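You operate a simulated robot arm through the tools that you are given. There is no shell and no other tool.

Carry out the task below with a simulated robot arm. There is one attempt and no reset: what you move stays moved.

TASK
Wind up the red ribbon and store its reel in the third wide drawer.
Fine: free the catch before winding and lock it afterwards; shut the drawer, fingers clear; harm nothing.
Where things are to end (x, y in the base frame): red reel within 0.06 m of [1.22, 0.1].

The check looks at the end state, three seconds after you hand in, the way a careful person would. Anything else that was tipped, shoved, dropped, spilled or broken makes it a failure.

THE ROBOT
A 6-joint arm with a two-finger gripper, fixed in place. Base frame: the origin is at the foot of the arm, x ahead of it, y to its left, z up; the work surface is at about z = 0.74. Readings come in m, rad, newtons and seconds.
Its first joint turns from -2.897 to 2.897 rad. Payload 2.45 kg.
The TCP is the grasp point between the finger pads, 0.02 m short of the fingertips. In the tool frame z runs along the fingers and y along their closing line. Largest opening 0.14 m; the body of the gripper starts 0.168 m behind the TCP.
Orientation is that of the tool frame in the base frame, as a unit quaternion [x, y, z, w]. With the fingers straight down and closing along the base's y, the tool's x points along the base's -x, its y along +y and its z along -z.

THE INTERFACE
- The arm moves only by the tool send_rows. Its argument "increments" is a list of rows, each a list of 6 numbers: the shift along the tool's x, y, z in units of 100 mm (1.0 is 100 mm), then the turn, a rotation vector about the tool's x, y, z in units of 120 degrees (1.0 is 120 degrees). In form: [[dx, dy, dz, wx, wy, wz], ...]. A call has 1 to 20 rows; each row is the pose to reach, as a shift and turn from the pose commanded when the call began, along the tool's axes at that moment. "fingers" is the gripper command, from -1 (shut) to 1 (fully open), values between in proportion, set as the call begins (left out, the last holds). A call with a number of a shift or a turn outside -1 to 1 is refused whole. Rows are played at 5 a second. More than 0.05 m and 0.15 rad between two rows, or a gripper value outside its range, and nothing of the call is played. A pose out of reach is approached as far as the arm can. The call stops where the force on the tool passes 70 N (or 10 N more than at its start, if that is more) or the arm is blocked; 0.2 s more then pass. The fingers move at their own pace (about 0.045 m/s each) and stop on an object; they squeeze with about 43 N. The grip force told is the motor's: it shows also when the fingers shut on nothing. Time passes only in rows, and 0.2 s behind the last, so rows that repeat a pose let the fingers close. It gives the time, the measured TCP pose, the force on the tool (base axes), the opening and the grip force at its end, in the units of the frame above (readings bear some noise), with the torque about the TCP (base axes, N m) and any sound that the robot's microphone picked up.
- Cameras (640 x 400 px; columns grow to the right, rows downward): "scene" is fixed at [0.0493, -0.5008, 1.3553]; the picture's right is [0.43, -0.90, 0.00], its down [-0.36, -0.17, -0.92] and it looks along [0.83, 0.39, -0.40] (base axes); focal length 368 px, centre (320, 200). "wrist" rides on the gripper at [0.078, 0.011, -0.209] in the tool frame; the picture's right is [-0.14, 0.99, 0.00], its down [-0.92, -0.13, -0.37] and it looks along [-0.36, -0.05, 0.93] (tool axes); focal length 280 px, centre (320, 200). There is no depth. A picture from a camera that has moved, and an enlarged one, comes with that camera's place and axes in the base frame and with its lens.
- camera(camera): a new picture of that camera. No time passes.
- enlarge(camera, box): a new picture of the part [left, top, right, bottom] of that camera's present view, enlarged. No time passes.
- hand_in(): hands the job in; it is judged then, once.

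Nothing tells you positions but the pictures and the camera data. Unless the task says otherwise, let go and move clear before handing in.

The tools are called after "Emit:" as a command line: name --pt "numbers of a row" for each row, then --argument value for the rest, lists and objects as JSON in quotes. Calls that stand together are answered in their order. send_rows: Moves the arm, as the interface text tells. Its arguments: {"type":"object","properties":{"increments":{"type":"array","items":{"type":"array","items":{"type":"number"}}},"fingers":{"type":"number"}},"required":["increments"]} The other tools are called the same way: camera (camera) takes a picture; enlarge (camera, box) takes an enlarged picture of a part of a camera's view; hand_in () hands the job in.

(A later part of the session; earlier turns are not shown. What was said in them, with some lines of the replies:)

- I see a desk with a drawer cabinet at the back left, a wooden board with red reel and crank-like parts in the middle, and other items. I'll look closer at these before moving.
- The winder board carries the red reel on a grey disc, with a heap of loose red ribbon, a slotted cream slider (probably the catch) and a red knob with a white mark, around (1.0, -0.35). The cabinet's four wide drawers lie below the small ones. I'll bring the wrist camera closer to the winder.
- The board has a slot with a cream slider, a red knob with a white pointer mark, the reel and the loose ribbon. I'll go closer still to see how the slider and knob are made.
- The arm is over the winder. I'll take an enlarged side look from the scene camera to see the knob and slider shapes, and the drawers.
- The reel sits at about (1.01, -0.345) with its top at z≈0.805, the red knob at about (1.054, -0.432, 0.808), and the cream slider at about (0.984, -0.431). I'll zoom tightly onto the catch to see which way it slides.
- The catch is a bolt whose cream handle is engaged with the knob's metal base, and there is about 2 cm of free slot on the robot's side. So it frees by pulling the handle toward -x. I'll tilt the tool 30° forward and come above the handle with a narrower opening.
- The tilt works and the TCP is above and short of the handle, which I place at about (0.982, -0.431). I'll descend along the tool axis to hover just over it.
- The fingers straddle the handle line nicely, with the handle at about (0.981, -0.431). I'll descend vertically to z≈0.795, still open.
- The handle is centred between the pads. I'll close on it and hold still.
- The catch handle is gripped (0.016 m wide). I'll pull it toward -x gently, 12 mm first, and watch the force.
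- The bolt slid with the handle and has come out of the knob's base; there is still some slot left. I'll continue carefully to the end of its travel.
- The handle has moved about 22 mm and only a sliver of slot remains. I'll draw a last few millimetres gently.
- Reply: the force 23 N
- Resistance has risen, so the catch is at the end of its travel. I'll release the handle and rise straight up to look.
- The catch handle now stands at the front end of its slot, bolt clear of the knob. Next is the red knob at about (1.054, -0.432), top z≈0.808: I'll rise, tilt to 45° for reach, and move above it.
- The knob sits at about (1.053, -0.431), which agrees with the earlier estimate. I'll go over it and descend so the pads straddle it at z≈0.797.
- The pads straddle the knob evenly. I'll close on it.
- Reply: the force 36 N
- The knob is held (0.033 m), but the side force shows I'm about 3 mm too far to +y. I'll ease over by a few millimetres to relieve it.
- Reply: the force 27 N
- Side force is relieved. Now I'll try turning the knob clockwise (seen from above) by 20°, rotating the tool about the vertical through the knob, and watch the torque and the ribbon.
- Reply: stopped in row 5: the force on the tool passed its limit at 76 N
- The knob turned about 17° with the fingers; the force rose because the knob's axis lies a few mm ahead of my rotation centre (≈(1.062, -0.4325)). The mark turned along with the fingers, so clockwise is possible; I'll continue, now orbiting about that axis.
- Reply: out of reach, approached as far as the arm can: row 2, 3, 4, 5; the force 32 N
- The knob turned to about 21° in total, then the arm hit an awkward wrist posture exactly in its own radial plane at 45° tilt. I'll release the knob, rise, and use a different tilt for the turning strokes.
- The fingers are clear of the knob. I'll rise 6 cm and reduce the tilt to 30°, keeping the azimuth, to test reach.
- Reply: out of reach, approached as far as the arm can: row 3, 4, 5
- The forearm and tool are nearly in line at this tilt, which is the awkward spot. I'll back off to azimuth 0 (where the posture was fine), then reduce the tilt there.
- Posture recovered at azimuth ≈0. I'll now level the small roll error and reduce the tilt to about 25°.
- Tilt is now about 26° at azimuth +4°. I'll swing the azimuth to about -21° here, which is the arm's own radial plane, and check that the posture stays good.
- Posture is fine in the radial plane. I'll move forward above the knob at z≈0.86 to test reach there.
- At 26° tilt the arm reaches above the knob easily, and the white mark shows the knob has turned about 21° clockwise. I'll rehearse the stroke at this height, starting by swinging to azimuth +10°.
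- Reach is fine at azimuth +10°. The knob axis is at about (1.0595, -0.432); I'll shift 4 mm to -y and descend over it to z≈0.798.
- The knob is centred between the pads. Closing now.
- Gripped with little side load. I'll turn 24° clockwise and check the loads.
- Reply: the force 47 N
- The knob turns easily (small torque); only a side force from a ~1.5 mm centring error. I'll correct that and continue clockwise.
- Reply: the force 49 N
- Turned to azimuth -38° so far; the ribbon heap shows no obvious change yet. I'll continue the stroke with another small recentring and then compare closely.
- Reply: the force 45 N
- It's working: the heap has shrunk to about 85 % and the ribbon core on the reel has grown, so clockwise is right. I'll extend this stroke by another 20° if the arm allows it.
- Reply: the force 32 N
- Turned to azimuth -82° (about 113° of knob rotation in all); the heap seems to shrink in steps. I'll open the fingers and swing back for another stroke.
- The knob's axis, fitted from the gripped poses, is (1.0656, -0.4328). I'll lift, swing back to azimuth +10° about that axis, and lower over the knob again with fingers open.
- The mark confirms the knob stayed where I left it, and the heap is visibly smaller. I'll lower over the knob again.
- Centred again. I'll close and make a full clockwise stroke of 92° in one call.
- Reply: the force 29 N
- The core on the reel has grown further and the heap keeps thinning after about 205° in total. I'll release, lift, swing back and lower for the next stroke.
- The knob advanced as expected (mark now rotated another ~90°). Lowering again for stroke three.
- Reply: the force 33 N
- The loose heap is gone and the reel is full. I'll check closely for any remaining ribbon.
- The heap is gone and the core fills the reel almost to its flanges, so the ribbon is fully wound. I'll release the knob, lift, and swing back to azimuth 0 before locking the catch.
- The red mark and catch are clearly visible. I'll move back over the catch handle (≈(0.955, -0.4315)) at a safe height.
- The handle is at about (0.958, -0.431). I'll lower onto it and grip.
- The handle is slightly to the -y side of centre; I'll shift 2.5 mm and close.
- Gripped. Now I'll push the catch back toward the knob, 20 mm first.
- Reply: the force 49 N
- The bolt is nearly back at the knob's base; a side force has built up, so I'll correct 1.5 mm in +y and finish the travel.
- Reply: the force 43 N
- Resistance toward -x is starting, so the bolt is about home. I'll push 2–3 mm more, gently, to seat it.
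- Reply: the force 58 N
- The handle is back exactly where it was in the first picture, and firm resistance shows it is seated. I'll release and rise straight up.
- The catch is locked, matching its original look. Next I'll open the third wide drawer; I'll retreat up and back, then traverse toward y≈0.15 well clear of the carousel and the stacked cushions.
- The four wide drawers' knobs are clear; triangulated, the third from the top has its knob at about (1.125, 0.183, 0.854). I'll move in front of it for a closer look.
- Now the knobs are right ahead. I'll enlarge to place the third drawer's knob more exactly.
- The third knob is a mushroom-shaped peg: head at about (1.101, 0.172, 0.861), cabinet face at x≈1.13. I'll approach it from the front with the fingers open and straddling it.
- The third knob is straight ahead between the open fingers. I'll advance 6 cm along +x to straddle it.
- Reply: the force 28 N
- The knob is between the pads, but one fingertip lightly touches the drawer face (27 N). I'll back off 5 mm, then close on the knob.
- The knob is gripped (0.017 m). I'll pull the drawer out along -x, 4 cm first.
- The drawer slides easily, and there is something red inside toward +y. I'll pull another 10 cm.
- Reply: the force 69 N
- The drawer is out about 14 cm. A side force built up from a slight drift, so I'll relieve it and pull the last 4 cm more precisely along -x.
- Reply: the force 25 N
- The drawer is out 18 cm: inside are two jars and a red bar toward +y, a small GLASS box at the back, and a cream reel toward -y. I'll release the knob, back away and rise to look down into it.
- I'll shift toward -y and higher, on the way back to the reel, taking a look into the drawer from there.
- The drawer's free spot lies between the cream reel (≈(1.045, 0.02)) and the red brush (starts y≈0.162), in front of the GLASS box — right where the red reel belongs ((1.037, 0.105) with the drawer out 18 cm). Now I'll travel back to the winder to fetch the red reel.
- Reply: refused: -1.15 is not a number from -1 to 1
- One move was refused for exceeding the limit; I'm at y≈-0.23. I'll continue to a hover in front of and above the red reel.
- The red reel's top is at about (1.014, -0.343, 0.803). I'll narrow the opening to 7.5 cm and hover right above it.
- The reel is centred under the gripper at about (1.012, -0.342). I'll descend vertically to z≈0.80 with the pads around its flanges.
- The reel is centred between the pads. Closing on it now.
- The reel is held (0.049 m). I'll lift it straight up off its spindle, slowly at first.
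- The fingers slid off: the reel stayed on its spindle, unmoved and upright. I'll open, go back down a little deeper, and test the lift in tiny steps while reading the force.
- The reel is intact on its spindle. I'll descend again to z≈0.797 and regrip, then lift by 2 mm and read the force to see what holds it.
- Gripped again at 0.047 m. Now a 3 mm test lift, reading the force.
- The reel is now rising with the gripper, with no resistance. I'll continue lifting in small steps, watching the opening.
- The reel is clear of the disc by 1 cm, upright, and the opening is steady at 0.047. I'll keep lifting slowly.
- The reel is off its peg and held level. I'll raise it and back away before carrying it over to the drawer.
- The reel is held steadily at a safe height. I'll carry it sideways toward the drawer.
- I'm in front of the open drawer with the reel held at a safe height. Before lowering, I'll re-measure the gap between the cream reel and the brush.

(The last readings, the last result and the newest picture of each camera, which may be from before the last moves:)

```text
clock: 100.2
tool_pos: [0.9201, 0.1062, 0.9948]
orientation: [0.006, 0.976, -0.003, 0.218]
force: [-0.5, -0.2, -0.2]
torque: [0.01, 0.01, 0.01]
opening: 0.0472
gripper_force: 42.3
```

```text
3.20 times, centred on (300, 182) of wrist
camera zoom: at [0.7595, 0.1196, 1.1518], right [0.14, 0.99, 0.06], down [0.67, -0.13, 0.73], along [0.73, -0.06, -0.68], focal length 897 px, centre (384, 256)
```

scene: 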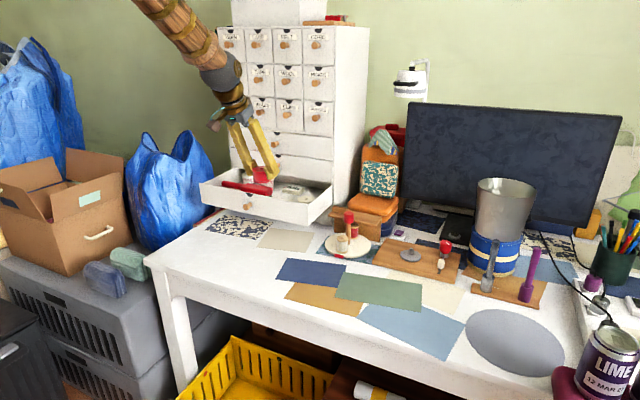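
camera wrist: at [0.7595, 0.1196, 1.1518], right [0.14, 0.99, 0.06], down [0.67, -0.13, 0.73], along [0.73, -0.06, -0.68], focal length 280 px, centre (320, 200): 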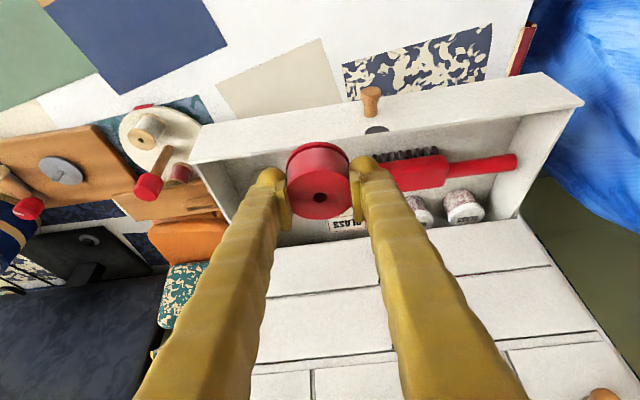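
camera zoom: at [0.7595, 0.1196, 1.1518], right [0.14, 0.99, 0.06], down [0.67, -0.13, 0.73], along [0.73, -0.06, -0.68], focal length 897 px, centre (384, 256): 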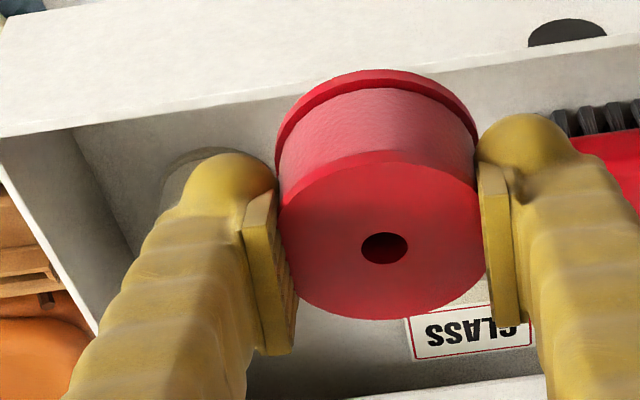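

The gap: cream reel's edge at y≈0.048, brush end at y≈0.160, so centre y≈0.104. I'll move the reel forward over that spot at a safe height, then lower part-way.

Emit:
send_rows --pt "-0.18 -0.001 0.086 0 0 0" --pt "-0.36 -0.003 0.172 0 0 0" --pt "-0.54 -0.004 0.257 0 0 0" --pt "-0.72 -0.006 0.343 0 0 0" --pt "-0.905 -0.007 0.429 0 0 0"

Emit:
send_rows --pt "0.045 0 0.17 0 0 0" --pt "0.09 0 0.345 0 0 0" --pt "0.135 0 0.515 0 0 0" --pt "0.183 0 0.69 0 0 0"

Emit:
enlarge --camera "scene" --box '[225, 155, 345, 225]'

Emit:
camera --camera "wrist"

```text
clock: 101.4
tool_pos: [1.021, 0.1039, 0.9958]
orientation: [0.006, 0.976, -0.003, 0.219]
force: [0.0, -0.6, -0.4]
torque: [0.04, 0.02, 0.01]
opening: 0.047
gripper_force: 42.8
```

```text
clock: 102.4
tool_pos: [1.0336, 0.1038, 0.9256]
orientation: [0.006, 0.976, -0.003, 0.219]
force: [-0.2, -0.9, 0.3]
torque: [0.0, 0.0, 0.03]
opening: 0.047
gripper_force: 42.6
```

```text
5.33 times, centred on (285, 190) of scene
camera zoom: at [0.0493, -0.5008, 1.3553], right [0.43, -0.9, 0.0], down [-0.36, -0.17, -0.92], along [0.83, 0.39, -0.4], focal length 1962 px, centre (507, 253)
```

zoom: 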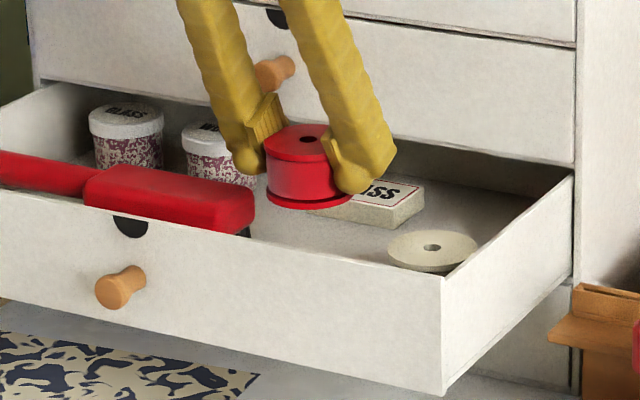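

```text
taken
camera wrist: at [0.8729, 0.117, 1.0827], right [0.14, 0.99, 0.06], down [0.67, -0.13, 0.73], along [0.73, -0.06, -0.68], focal length 280 px, centre (320, 200)
```

wrist: 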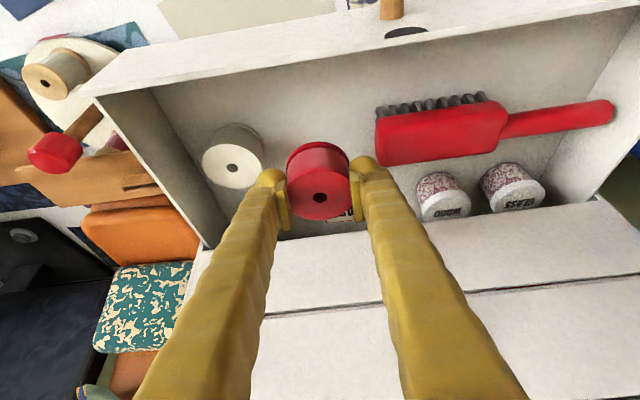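

The reel fits, but the rounded fingertips would be tight between the cream reel and brush in this orientation. I'll rise a little and turn the tool about +65° around the vertical so the fingers end up mostly front and back of the reel, where there's room.

Emit:
send_rows --pt "-0.086 0 -0.181 0 0 0" --pt "-0.172 0 -0.362 0 0 0" --pt "-0.172 0 -0.362 -0.0261 0 -0.0551" --pt "-0.172 0 -0.362 -0.0522 0 -0.1101" --pt "-0.172 0 -0.362 -0.0784 0 -0.1652" --pt "-0.172 0 -0.362 -0.1045 0 -0.2202" --pt "-0.172 0 -0.362 -0.1306 0 -0.2753" --pt "-0.172 0 -0.362 -0.1567 0 -0.3303" --pt "-0.172 0 -0.362 -0.1829 0 -0.3854" --pt "-0.172 0 -0.362 -0.209 0 -0.4404" --pt "-0.172 0 -0.362 -0.2351 0 -0.4955" --pt "-0.172 0 -0.362 -0.2351 0 -0.4955"

Emit:
camera --camera "wrist"

Emit:
camera --camera "scene"

```text
clock: 105.0
tool_pos: [1.0334, 0.1026, 0.9661]
orientation: [-0.526, 0.822, 0.118, 0.183]
force: [-0.5, -0.2, 0.3]
torque: [-0.03, 0.01, -0.03]
opening: 0.0469
gripper_force: 43.1
```

```text
taken
camera wrist: at [0.9565, -0.037, 1.123], right [-0.85, 0.53, 0.06], down [0.4, 0.56, 0.72], along [0.35, 0.64, -0.69], focal length 280 px, centre (320, 200)
```

wrist: 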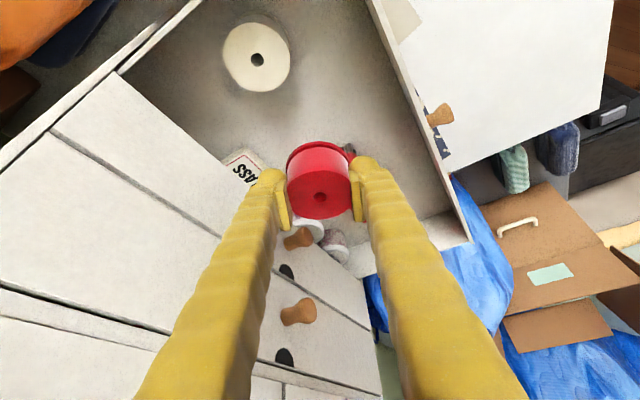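

```text
taken
```

scene: 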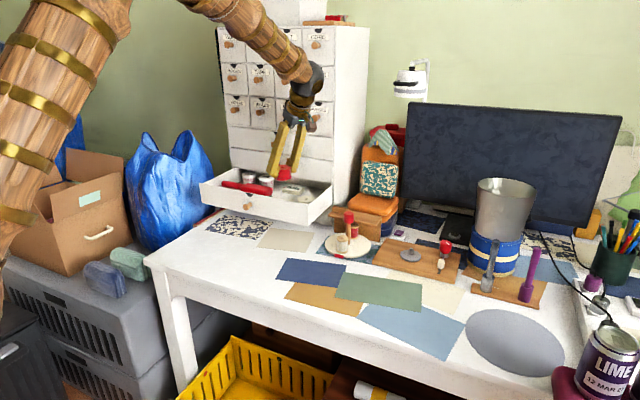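

The posture works: the fingers now straddle the reel mostly front-to-back. I'll shift slightly to (1.032, 0.098) and lower to just above the drawer floor.

Emit:
send_rows --pt "0.078 -0.003 0.142 0 0 0" --pt "0.156 -0.005 0.285 0 0 0" --pt "0.233 -0.008 0.427 0 0 0" --pt "0.311 -0.01 0.57 0 0 0" --pt "0.389 -0.013 0.712 0 0 0"

Emit:
camera --camera "wrist"

Emit:
enlarge --camera "scene" --box '[225, 155, 345, 225]'

```text
clock: 106.2
tool_pos: [1.0334, 0.0975, 0.887]
orientation: [-0.524, 0.823, 0.118, 0.184]
force: [0.0, 0.8, -0.3]
torque: [0.04, 0.02, -0.01]
opening: 0.047
gripper_force: 42.9
```

```text
taken
camera wrist: at [0.955, -0.0422, 1.043], right [-0.85, 0.53, 0.06], down [0.4, 0.56, 0.72], along [0.35, 0.64, -0.69], focal length 280 px, centre (320, 200)
```

wrist: 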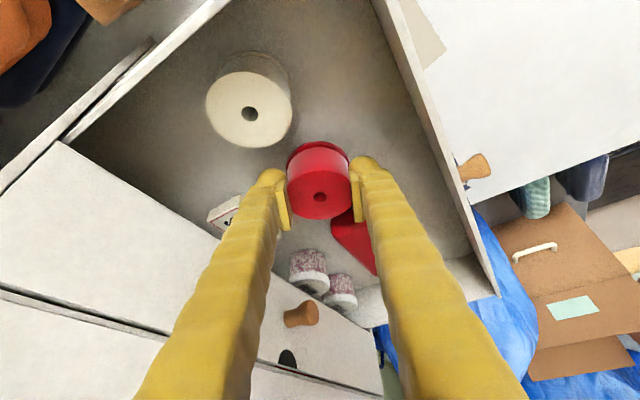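

```text
5.33 times, centred on (285, 190) of scene
camera zoom: at [0.0493, -0.5008, 1.3553], right [0.43, -0.9, 0.0], down [-0.36, -0.17, -0.92], along [0.83, 0.39, -0.4], focal length 1962 px, centre (507, 253)
```

zoom: 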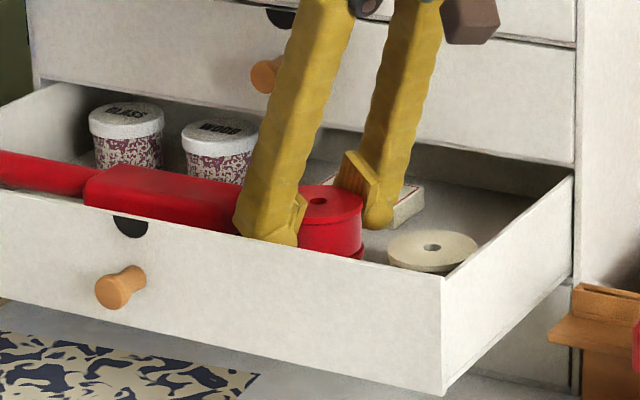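

Clearances look good on all sides. I'll lower the last bit in small steps and watch for contact with the drawer floor.

Emit:
send_rows --pt "0.019 0 0.041 0 0 0" --pt "0.038 0 0.082 0 0 0" --pt "0.057 0 0.122 0 0 0" --pt "0.0765 0 0.163 0 0 0"

Emit:
enlarge --camera "scene" --box '[255, 175, 335, 225]'

Emit:
enlarge --camera "wrist" --box '[200, 40, 460, 280]'

```text
clock: 107.2
tool_pos: [1.0338, 0.0996, 0.8677]
orientation: [-0.524, 0.823, 0.116, 0.183]
force: [-0.1, 1.1, -1.3]
torque: [0.01, 0.03, -0.01]
opening: 0.0471
gripper_force: 43.0
```

```text
8.00 times, centred on (295, 200) of scene
camera zoom: at [0.0493, -0.5008, 1.3553], right [0.43, -0.9, 0.0], down [-0.36, -0.17, -0.92], along [0.83, 0.39, -0.4], focal length 2944 px, centre (520, 200)
```

zoom: 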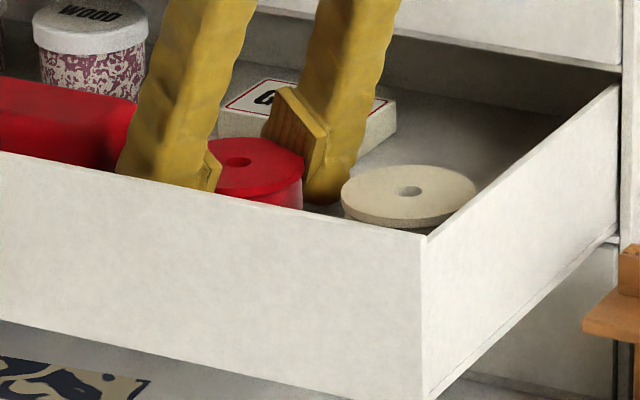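

```text
1.67 times, centred on (330, 160) of wrist
camera zoom: at [0.9557, -0.0413, 1.0241], right [-0.85, 0.53, 0.06], down [0.4, 0.56, 0.72], along [0.35, 0.64, -0.69], focal length 467 px, centre (303, 267)
```

zoom: 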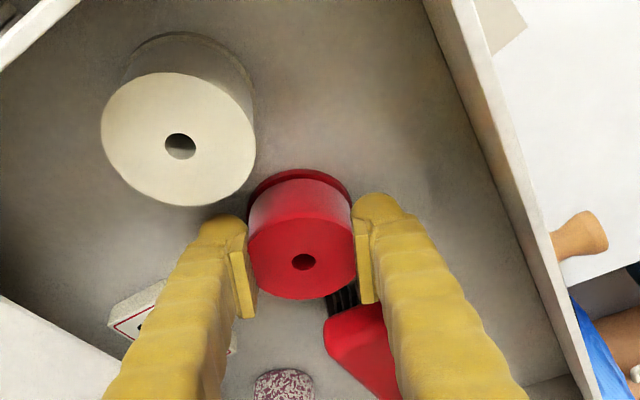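

Still no floor contact. I'll continue down in 2 mm steps.

Emit:
send_rows --pt "0.0085 0 0.0181 0 0 0" --pt "0.017 0 0.0362 0 0 0"

Emit:
send_rows --pt "0.0042 0 0.009 0 0 0" --pt "0.0085 0 0.0181 0 0 0"

```text
clock: 107.8
tool_pos: [1.0336, 0.0983, 0.8663]
orientation: [-0.525, 0.822, 0.117, 0.186]
force: [-0.3, 0.3, 32.4]
torque: [0.01, 0.0, 0.01]
opening: 0.047
gripper_force: 42.9
```

```text
clock: 108.4
tool_pos: [1.034, 0.0985, 0.8622]
orientation: [-0.524, 0.823, 0.116, 0.184]
force: [1.1, 1.5, 43.0]
torque: [0.17, -0.05, -0.01]
opening: 0.0474
gripper_force: 43.1
```

The reel is resting on the drawer floor (vertical force). I'll ease up 2 mm to take off the pressure, then open the fingers just a little.

Emit:
send_rows --pt "-0.0085 0 -0.0181 0 0 0"

Emit:
send_rows --pt "0 0 0 0 0 0" --pt "0 0 0 0 0 0" --pt "0 0 0 0 0 0" --fingers -0.13

Emit:
enlarge --camera "wrist" --box '[200, 40, 460, 280]'

Emit:
enlarge --camera "scene" --box '[255, 175, 335, 225]'

```text
clock: 108.8
tool_pos: [1.0332, 0.0986, 0.8638]
orientation: [-0.525, 0.823, 0.116, 0.183]
force: [0.4, 4.1, 30.6]
torque: [0.26, -0.25, 0.02]
opening: 0.0469
gripper_force: 43.4
```

```text
clock: 109.6
tool_pos: [1.0336, 0.0979, 0.8627]
orientation: [-0.524, 0.824, 0.116, 0.183]
force: [-0.1, -0.2, 0.6]
torque: [0.01, -0.01, -0.01]
opening: 0.0609
gripper_force: 0.1
```

```text
1.67 times, centred on (330, 160) of wrist
camera zoom: at [0.9552, -0.0417, 1.02], right [-0.85, 0.53, 0.06], down [0.4, 0.56, 0.72], along [0.35, 0.64, -0.69], focal length 467 px, centre (303, 267)
```

zoom: 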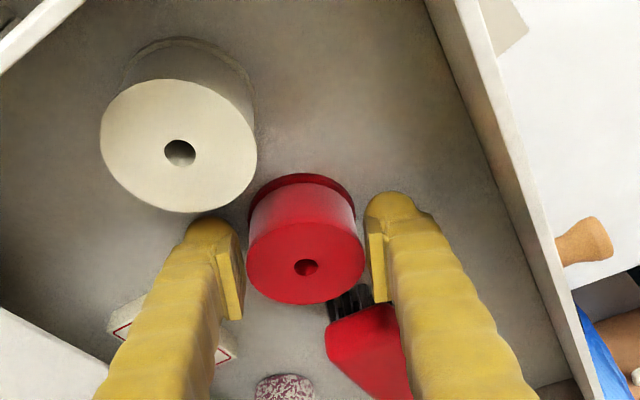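

```text
8.00 times, centred on (295, 200) of scene
camera zoom: at [0.0493, -0.5008, 1.3553], right [0.43, -0.9, 0.0], down [-0.36, -0.17, -0.92], along [0.83, 0.39, -0.4], focal length 2944 px, centre (520, 200)
```

zoom: 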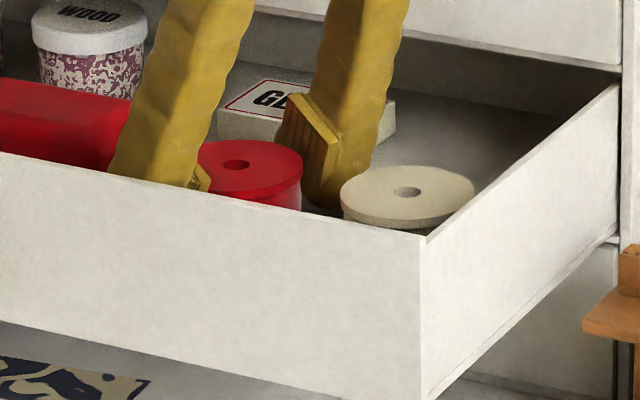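

The reel stands on the drawer floor, free of the pads, with neighbours undisturbed. I'll rise straight up.

Emit:
send_rows --pt "-0.042 0 -0.09 0 0 0" --pt "-0.085 0 -0.181 0 0 0" --pt "-0.17 0 -0.362 0 0 0" --pt "-0.255 0 -0.543 0 0 0" --pt "-0.34 0 -0.724 0 0 0" --pt "-0.425 0 -0.905 0 0 0"

Emit:
enlarge --camera "wrist" --box '[160, 0, 480, 260]'

Emit:
enlarge --camera "scene" --box '[225, 155, 345, 225]'

```text
clock: 111.0
tool_pos: [1.0332, 0.0942, 0.964]
orientation: [-0.524, 0.824, 0.117, 0.183]
force: [-0.1, -1.0, 0.5]
torque: [0.0, -0.02, -0.03]
opening: 0.061
gripper_force: 0.1
```

```text
1.54 times, centred on (320, 130) of wrist
camera zoom: at [0.9559, -0.0446, 1.1212], right [-0.85, 0.53, 0.06], down [0.4, 0.56, 0.72], along [0.35, 0.64, -0.69], focal length 431 px, centre (320, 308)
```

zoom: 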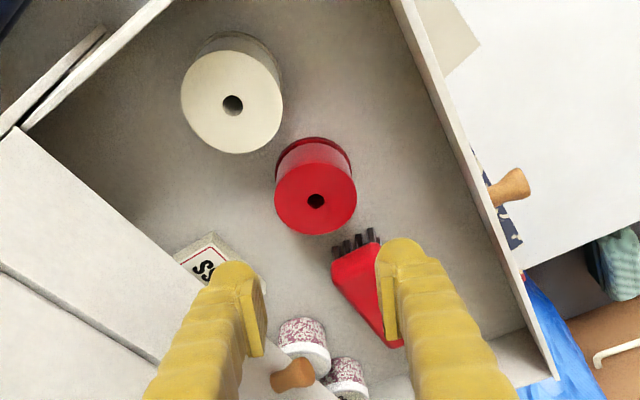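

```text
5.33 times, centred on (285, 190) of scene
camera zoom: at [0.0493, -0.5008, 1.3553], right [0.43, -0.9, 0.0], down [-0.36, -0.17, -0.92], along [0.83, 0.39, -0.4], focal length 1962 px, centre (507, 253)
```

zoom: 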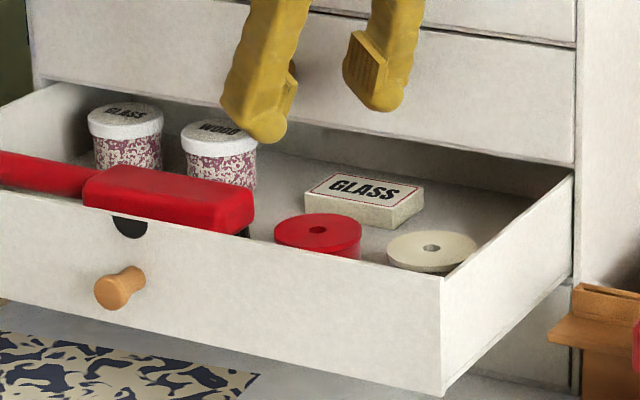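

The red reel sits neatly beside the cream one at about (1.031, 0.098) with the drawer open 18 cm. I'll turn the tool back to azimuth 0 here, then withdraw to the front of the drawer.

Emit:
send_rows --pt "0 0 0 0.0256 0 0.0545" --pt "0 0 0 0.0512 0 0.1089" --pt "0 0 0 0.0767 0 0.1634" --pt "0 0 0 0.1023 0 0.2179" --pt "0 0 0 0.1279 0 0.2723" --pt "0 0 0 0.1535 0 0.3268" --pt "0 0 0 0.179 0 0.3813" --pt "0 0 0 0.2046 0 0.4357" --pt "0 0 0 0.2302 0 0.4902" --pt "0 0 0 0.2302 0 0.4902" --fingers -0.286

Emit:
camera --camera "wrist"

```text
clock: 113.2
tool_pos: [1.0342, 0.0981, 0.9641]
orientation: [0.0, 0.976, 0.0, 0.217]
force: [0.2, -0.2, -1.0]
torque: [0.02, -0.01, 0.01]
opening: 0.0496
gripper_force: 0.1
```

```text
taken
camera wrist: at [0.8727, 0.1088, 1.1203], right [0.12, 0.99, 0.06], down [0.68, -0.13, 0.72], along [0.73, -0.05, -0.69], focal length 280 px, centre (320, 200)
```

wrist: 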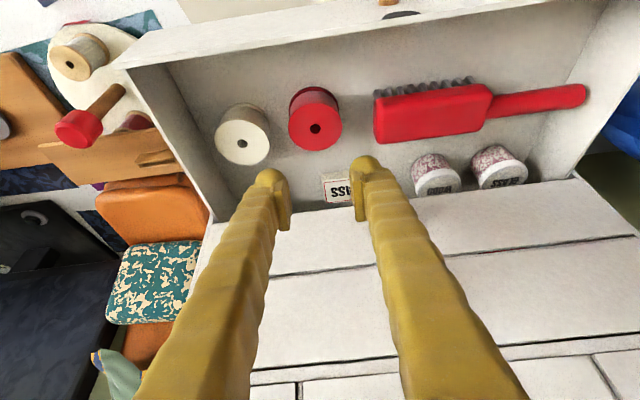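

Clear view: red reel in place, everything else untouched. I'll back out over the drawer front and come down in front of the knob.

Emit:
send_rows --pt "0.227 0.1 -0.106 0 0 0" --pt "0.453 0.2 -0.212 0 0 0" --pt "0.68 0.3 -0.318 0 0 0" --pt "0.906 0.4 -0.424 0 0 0"

Emit:
send_rows --pt "0.203 0.085 -0.068 0 0 0" --pt "0.406 0.17 -0.135 0 0 0" --pt "0.609 0.255 -0.2 0 0 0" --pt "0.812 0.34 -0.27 0 0 0"

Emit:
send_rows --pt "0.098 0 0.208 0 0 0" --pt "0.195 0 0.416 0 0 0" --pt "0.293 0 0.625 0 0 0" --pt "0.39 0 0.833 0 0 0" --pt "0.39 0 0.833 0 0 0"

Emit:
camera --camera "wrist"

Emit:
enlarge --camera "scene" --box '[190, 130, 350, 240]'

```text
clock: 114.2
tool_pos: [0.931, 0.138, 0.9612]
orientation: [0.0, 0.976, 0.0, 0.218]
force: [-1.1, -0.1, -0.2]
torque: [0.02, 0.03, 0.03]
opening: 0.0501
gripper_force: 0.0
```

```text
clock: 115.2
tool_pos: [0.8472, 0.1721, 0.9513]
orientation: [0.0, 0.976, 0.0, 0.218]
force: [-0.6, 0.3, -0.5]
torque: [-0.01, 0.0, 0.0]
opening: 0.0502
gripper_force: 0.1
```

```text
clock: 116.4
tool_pos: [0.8463, 0.173, 0.8596]
orientation: [-0.002, 0.976, 0.0, 0.217]
force: [-0.5, 0.6, 0.8]
torque: [0.01, 0.01, 0.04]
opening: 0.0498
gripper_force: 0.0
```

```text
taken
camera wrist: at [0.6874, 0.1833, 1.0166], right [0.12, 0.99, 0.06], down [0.68, -0.13, 0.72], along [0.73, -0.05, -0.69], focal length 280 px, centre (320, 200)
```

wrist: 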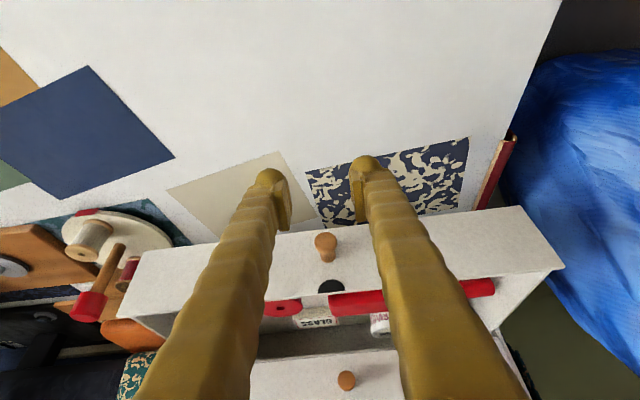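

```text
3.64 times, centred on (270, 185) of scene
camera zoom: at [0.0493, -0.5008, 1.3553], right [0.43, -0.9, 0.0], down [-0.36, -0.17, -0.92], along [0.83, 0.39, -0.4], focal length 1338 px, centre (502, 254)
```

zoom: 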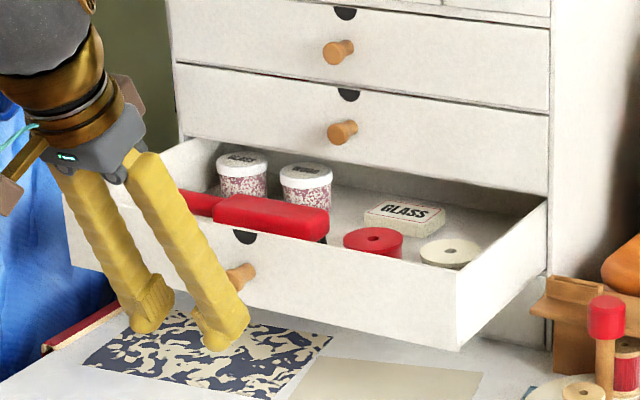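

The knob is straight ahead between the open fingers. I'll advance to it and grip.

Emit:
send_rows --pt "-0.14 -0.01 0.058 0 0 0" --pt "-0.28 -0.01 0.117 0 0 0" --pt "-0.42 -0.01 0.175 0 0 0" --pt "-0.555 -0.01 0.232 0 0 0"

Emit:
send_rows --pt "0 0 0 0 0 0" --pt "0 0 0 0 0 0" --pt "0 0 0 0 0 0" --pt "0 0 0 0 0 0" --fingers -1

Emit:
enlarge --camera "wrist" --box '[220, 140, 420, 265]'

```text
clock: 117.4
tool_pos: [0.9097, 0.1719, 0.864]
orientation: [-0.001, 0.976, 0.0, 0.218]
force: [0.2, -0.5, -0.8]
torque: [0.03, -0.04, -0.01]
opening: 0.0499
gripper_force: 0.0
```

```text
clock: 118.4
tool_pos: [0.9087, 0.1705, 0.8635]
orientation: [-0.001, 0.976, 0.0, 0.218]
force: [0.9, -41.9, 3.5]
torque: [-0.08, -0.06, -0.02]
opening: 0.0172
gripper_force: 42.3
```

```text
3.20 times, centred on (320, 202) of wrist
camera zoom: at [0.7483, 0.1813, 1.0209], right [0.13, 0.99, 0.06], down [0.68, -0.13, 0.72], along [0.72, -0.05, -0.69], focal length 897 px, centre (320, 192)
```

zoom: 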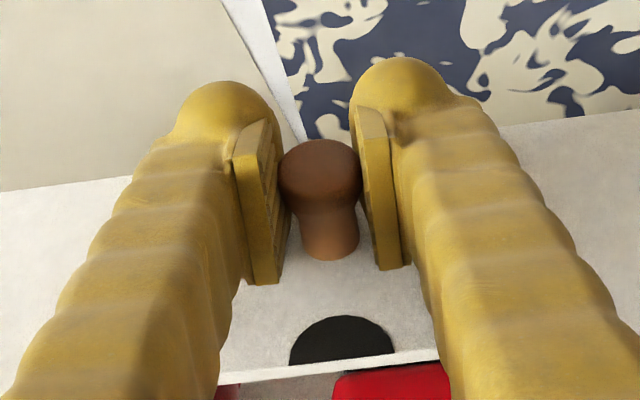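

Gripped. I'll relieve the 1.5 mm sideways offset and push the drawer in gently, 10 cm first.

Emit:
send_rows --pt "-0.045 -0.014 0.021 0 0 0" --pt "-0.136 -0.015 0.064 0 0 0" --pt "-0.226 -0.015 0.106 0 0 0" --pt "-0.317 -0.015 0.149 0 0 0" --pt "-0.407 -0.015 0.191 0 0 0" --pt "-0.498 -0.015 0.234 0 0 0" --pt "-0.588 -0.015 0.277 0 0 0" --pt "-0.679 -0.015 0.319 0 0 0" --pt "-0.769 -0.016 0.362 0 0 0" --pt "-0.86 -0.016 0.404 0 0 0" --pt "-0.905 -0.017 0.4255 0 0 0"

Emit:
enlarge --camera "scene" --box '[190, 130, 350, 240]'

Emit:
camera --camera "wrist"

```text
clock: 120.8
tool_pos: [1.0086, 0.1701, 0.8631]
orientation: [-0.001, 0.976, 0.001, 0.218]
force: [0.1, 1.5, -2.2]
torque: [0.02, -0.21, -0.01]
opening: 0.0176
gripper_force: 42.6
```

```text
3.64 times, centred on (270, 185) of scene
camera zoom: at [0.0493, -0.5008, 1.3553], right [0.43, -0.9, 0.0], down [-0.36, -0.17, -0.92], along [0.83, 0.39, -0.4], focal length 1338 px, centre (502, 254)
```

zoom: 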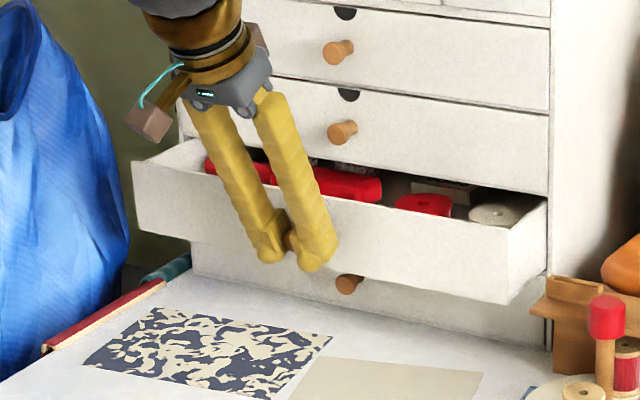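

```text
taken
camera wrist: at [0.8475, 0.1807, 1.0206], right [0.12, 0.99, 0.06], down [0.68, -0.13, 0.72], along [0.73, -0.05, -0.69], focal length 280 px, centre (320, 200)
```

wrist: 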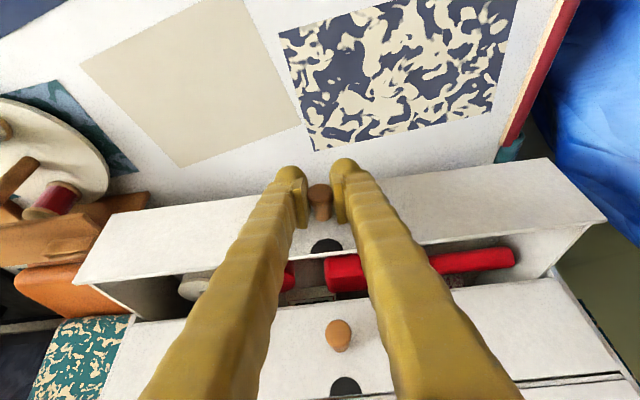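

The drawer is sliding in smoothly with its contents riding along. I'll push the next 7 cm, then finish in small steps.

Emit:
send_rows --pt "-0.0905 0 0.0425 0 0 0" --pt "-0.181 0 0.085 0 0 0" --pt "-0.2715 0 0.1277 0 0 0" --pt "-0.362 0 0.17 0 0 0" --pt "-0.4525 0 0.2128 0 0 0" --pt "-0.543 0 0.2553 0 0 0" --pt "-0.6335 -0.001 0.298 0 0 0"

Emit:
send_rows --pt "-0.0362 0 0.017 0 0 0" --pt "-0.0724 0 0.034 0 0 0" --pt "-0.1 0 0.047 0 0 0"

Emit:
enlarge --camera "scene" --box '[190, 130, 350, 240]'

Emit:
camera --camera "wrist"

```text
clock: 122.4
tool_pos: [1.0796, 0.1698, 0.8633]
orientation: [-0.001, 0.976, 0.0, 0.217]
force: [0.1, 22.1, -5.3]
torque: [0.02, 0.14, 0.01]
opening: 0.0175
gripper_force: 42.6
```

```text
clock: 123.2
tool_pos: [1.0901, 0.1697, 0.8644]
orientation: [0.0, 0.976, 0.0, 0.218]
force: [1.2, 27.0, 1.7]
torque: [0.04, -0.18, 0.0]
opening: 0.0173
gripper_force: 42.7
```

```text
3.64 times, centred on (270, 185) of scene
camera zoom: at [0.0493, -0.5008, 1.3553], right [0.43, -0.9, 0.0], down [-0.36, -0.17, -0.92], along [0.83, 0.39, -0.4], focal length 1338 px, centre (502, 254)
```

zoom: 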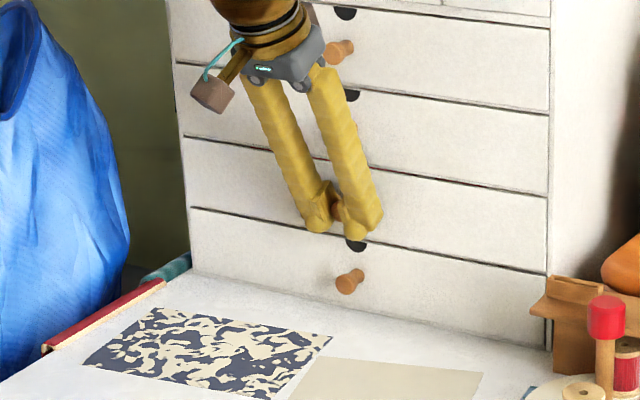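

```text
taken
camera wrist: at [0.9298, 0.1807, 1.0205], right [0.12, 0.99, 0.06], down [0.68, -0.13, 0.73], along [0.73, -0.05, -0.69], focal length 280 px, centre (320, 200)
```

wrist: 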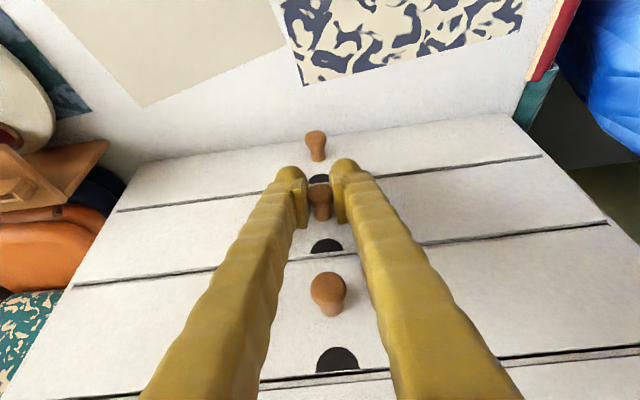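

The drawer is within about a millimetre of flush. I'll push a touch more until I feel the stop.

Emit:
send_rows --pt "-0.009 -0.008 0.004 0 0 0" --pt "-0.018 -0.008 0.0085 0 0 0" --pt "-0.027 -0.008 0.0128 0 0 0"

Emit:
enlarge --camera "scene" --box '[220, 150, 350, 230]'

```text
clock: 124.0
tool_pos: [1.0917, 0.1686, 0.8642]
orientation: [0.0, 0.976, 0.0, 0.216]
force: [-23.8, 34.7, 5.1]
torque: [0.12, 0.18, 0.07]
opening: 0.0176
gripper_force: 42.7
```

```text
4.92 times, centred on (285, 190) of scene
camera zoom: at [0.0493, -0.5008, 1.3553], right [0.43, -0.9, 0.0], down [-0.36, -0.17, -0.92], along [0.83, 0.39, -0.4], focal length 1811 px, centre (492, 249)
```

zoom: 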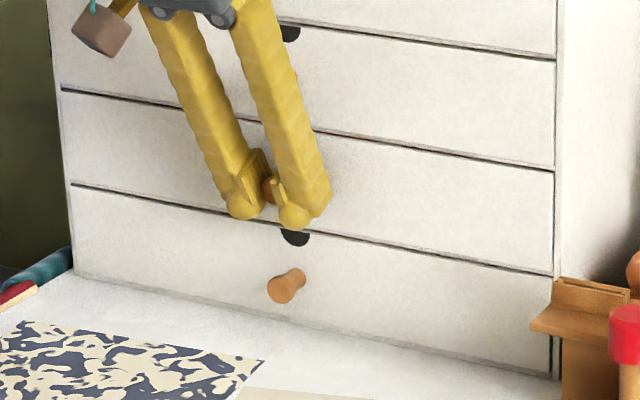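

The stop is reached and the front is flush with its neighbours. I'll open the fingers and back straight away.

Emit:
send_rows --pt "0 0 0 0 0 0" --pt "0 0 0 0 0 0" --pt "0 0 0 0 0 0" --fingers -0.286

Emit:
send_rows --pt "0.18 0 -0.085 0 0 0" --pt "0.36 0 -0.17 0 0 0" --pt "0.54 0 -0.255 0 0 0" --pt "0.72 0 -0.34 0 0 0" --pt "0.9 0 -0.424 0 0 0"

Emit:
camera --camera "wrist"

Emit:
enlarge --camera "scene" --box '[210, 110, 370, 230]'

```text
clock: 124.8
tool_pos: [1.0917, 0.1695, 0.864]
orientation: [0.0, 0.976, -0.001, 0.218]
force: [0.0, -0.3, 0.7]
torque: [0.01, -0.01, 0.0]
opening: 0.05
gripper_force: 0.2
```

```text
clock: 126.0
tool_pos: [0.9917, 0.1683, 0.8632]
orientation: [-0.002, 0.976, 0.001, 0.217]
force: [0.4, -0.1, 0.1]
torque: [0.01, 0.02, 0.0]
opening: 0.0498
gripper_force: 0.0
```

```text
taken
camera wrist: at [0.8311, 0.1798, 1.0197], right [0.12, 0.99, 0.06], down [0.68, -0.13, 0.72], along [0.73, -0.05, -0.69], focal length 280 px, centre (320, 200)
```

wrist: 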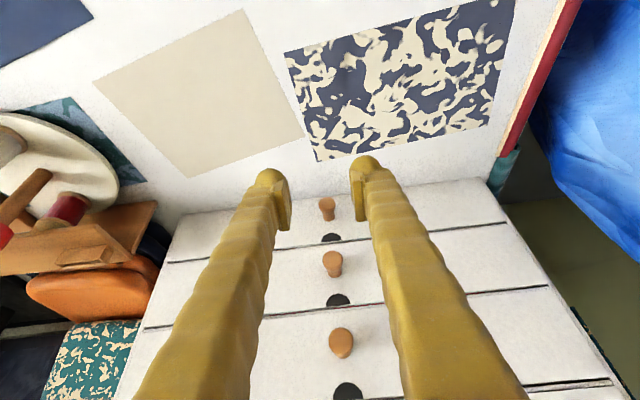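

```text
3.33 times, centred on (290, 170) of scene
camera zoom: at [0.0493, -0.5008, 1.3553], right [0.43, -0.9, 0.0], down [-0.36, -0.17, -0.92], along [0.83, 0.39, -0.4], focal length 1226 px, centre (420, 300)
```

zoom: 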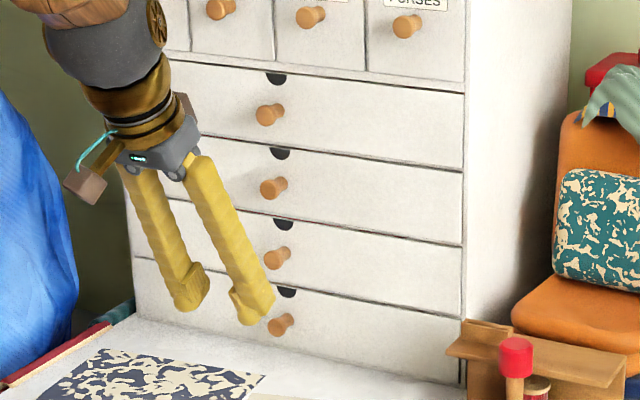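

The third drawer is fully shut, its knob back at the very same image position as at the start. I'll raise the arm clear and do a last check of everything.

Emit:
send_rows --pt "0.2 0 -0.24 0 0 0" --pt "0.4 0 -0.48 0 0 0" --pt "0.6 0 -0.72 0 0 0" --pt "0.8 0 -0.96 0 0 0"

Emit:
send_rows --pt "0.2 -0.2 -0.24 0 0 0" --pt "0.4 -0.4 -0.48 0 0 0" --pt "0.6 -0.6 -0.72 0 0 0" --pt "0.8 -0.8 -0.96 0 0 0"

Emit:
camera --camera "scene"

Emit:
enlarge --camera "scene" --box '[320, 190, 480, 290]'

Emit:
enlarge --camera "scene" --box '[210, 110, 370, 230]'

Emit:
camera --camera "wrist"

```text
clock: 127.0
tool_pos: [0.8797, 0.1678, 0.9158]
orientation: [-0.001, 0.976, 0.0, 0.217]
force: [-0.3, -0.1, -0.7]
torque: [-0.04, 0.01, -0.01]
opening: 0.0499
gripper_force: 0.1
```

```text
clock: 128.0
tool_pos: [0.767, 0.0864, 0.967]
orientation: [0.0, 0.976, 0.0, 0.217]
force: [-0.8, 0.4, 0.1]
torque: [0.04, 0.0, 0.01]
opening: 0.05
gripper_force: 0.0
```

```text
taken
```

scene: 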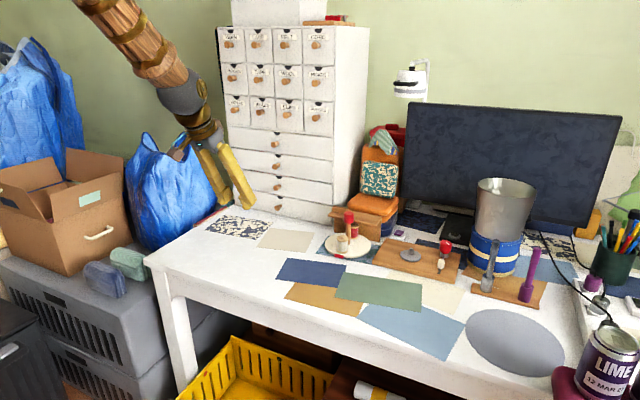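

```text
4.00 times, centred on (400, 240) of scene
camera zoom: at [0.0493, -0.5008, 1.3553], right [0.43, -0.9, 0.0], down [-0.36, -0.17, -0.92], along [0.83, 0.39, -0.4], focal length 1472 px, centre (0, 40)
```

zoom: 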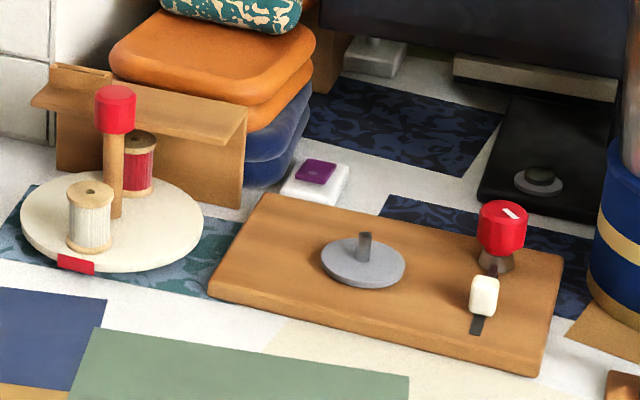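

```text
3.33 times, centred on (290, 170) of scene
camera zoom: at [0.0493, -0.5008, 1.3553], right [0.43, -0.9, 0.0], down [-0.36, -0.17, -0.92], along [0.83, 0.39, -0.4], focal length 1226 px, centre (420, 300)
```

zoom: 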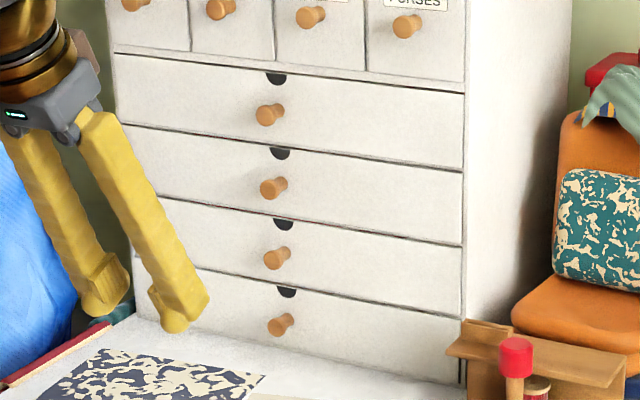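

```text
taken
camera wrist: at [0.606, 0.097, 1.1242], right [0.12, 0.99, 0.06], down [0.68, -0.13, 0.72], along [0.73, -0.05, -0.69], focal length 280 px, centre (320, 200)
```

wrist: 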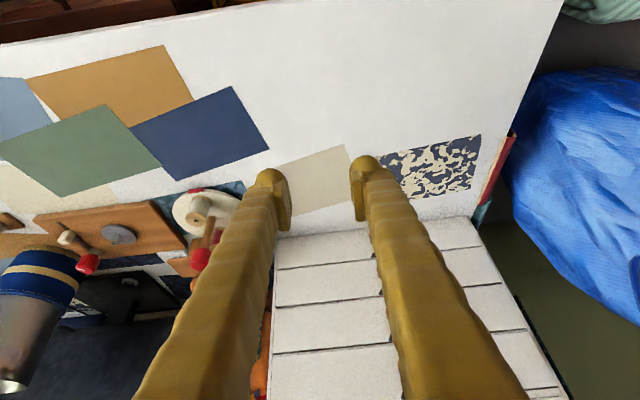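

Final check: the winder is empty with its catch locked, and the board and everything else are where they were. The third wide drawer is flush shut with the wound red reel inside at about (1.215, 0.098). The gripper is open and clear, so I'm handing in.

Emit:
hand_in

```text
The job is handed in.
```

The red ribbon is wound up, its reel is in the third wide drawer, and the job is handed in. I haven't seen the judge's result.

- **Ribbon:** I pulled the catch free, then turned the red knob clockwise about 300° over several strokes. By then the loose ribbon was gone and the reel was full. No sound or click marked the end, so I judged it by eye.
- **Catch:** I pushed it back to where it started, against a firm stop, before taking the reel off.
- **Reel:** It stands upright between the cream reel and the brush. I estimate it is at about (1.215, 0.098), well within 0.06 m of the target.
- **Drawer:** It is shut flush, the fingers are open, and the arm is well clear.

On the first try at lifting the reel, the fingers slid off. It stayed on its peg unmoved, and the second grip held. In the pictures nothing else was tipped, moved or broken.
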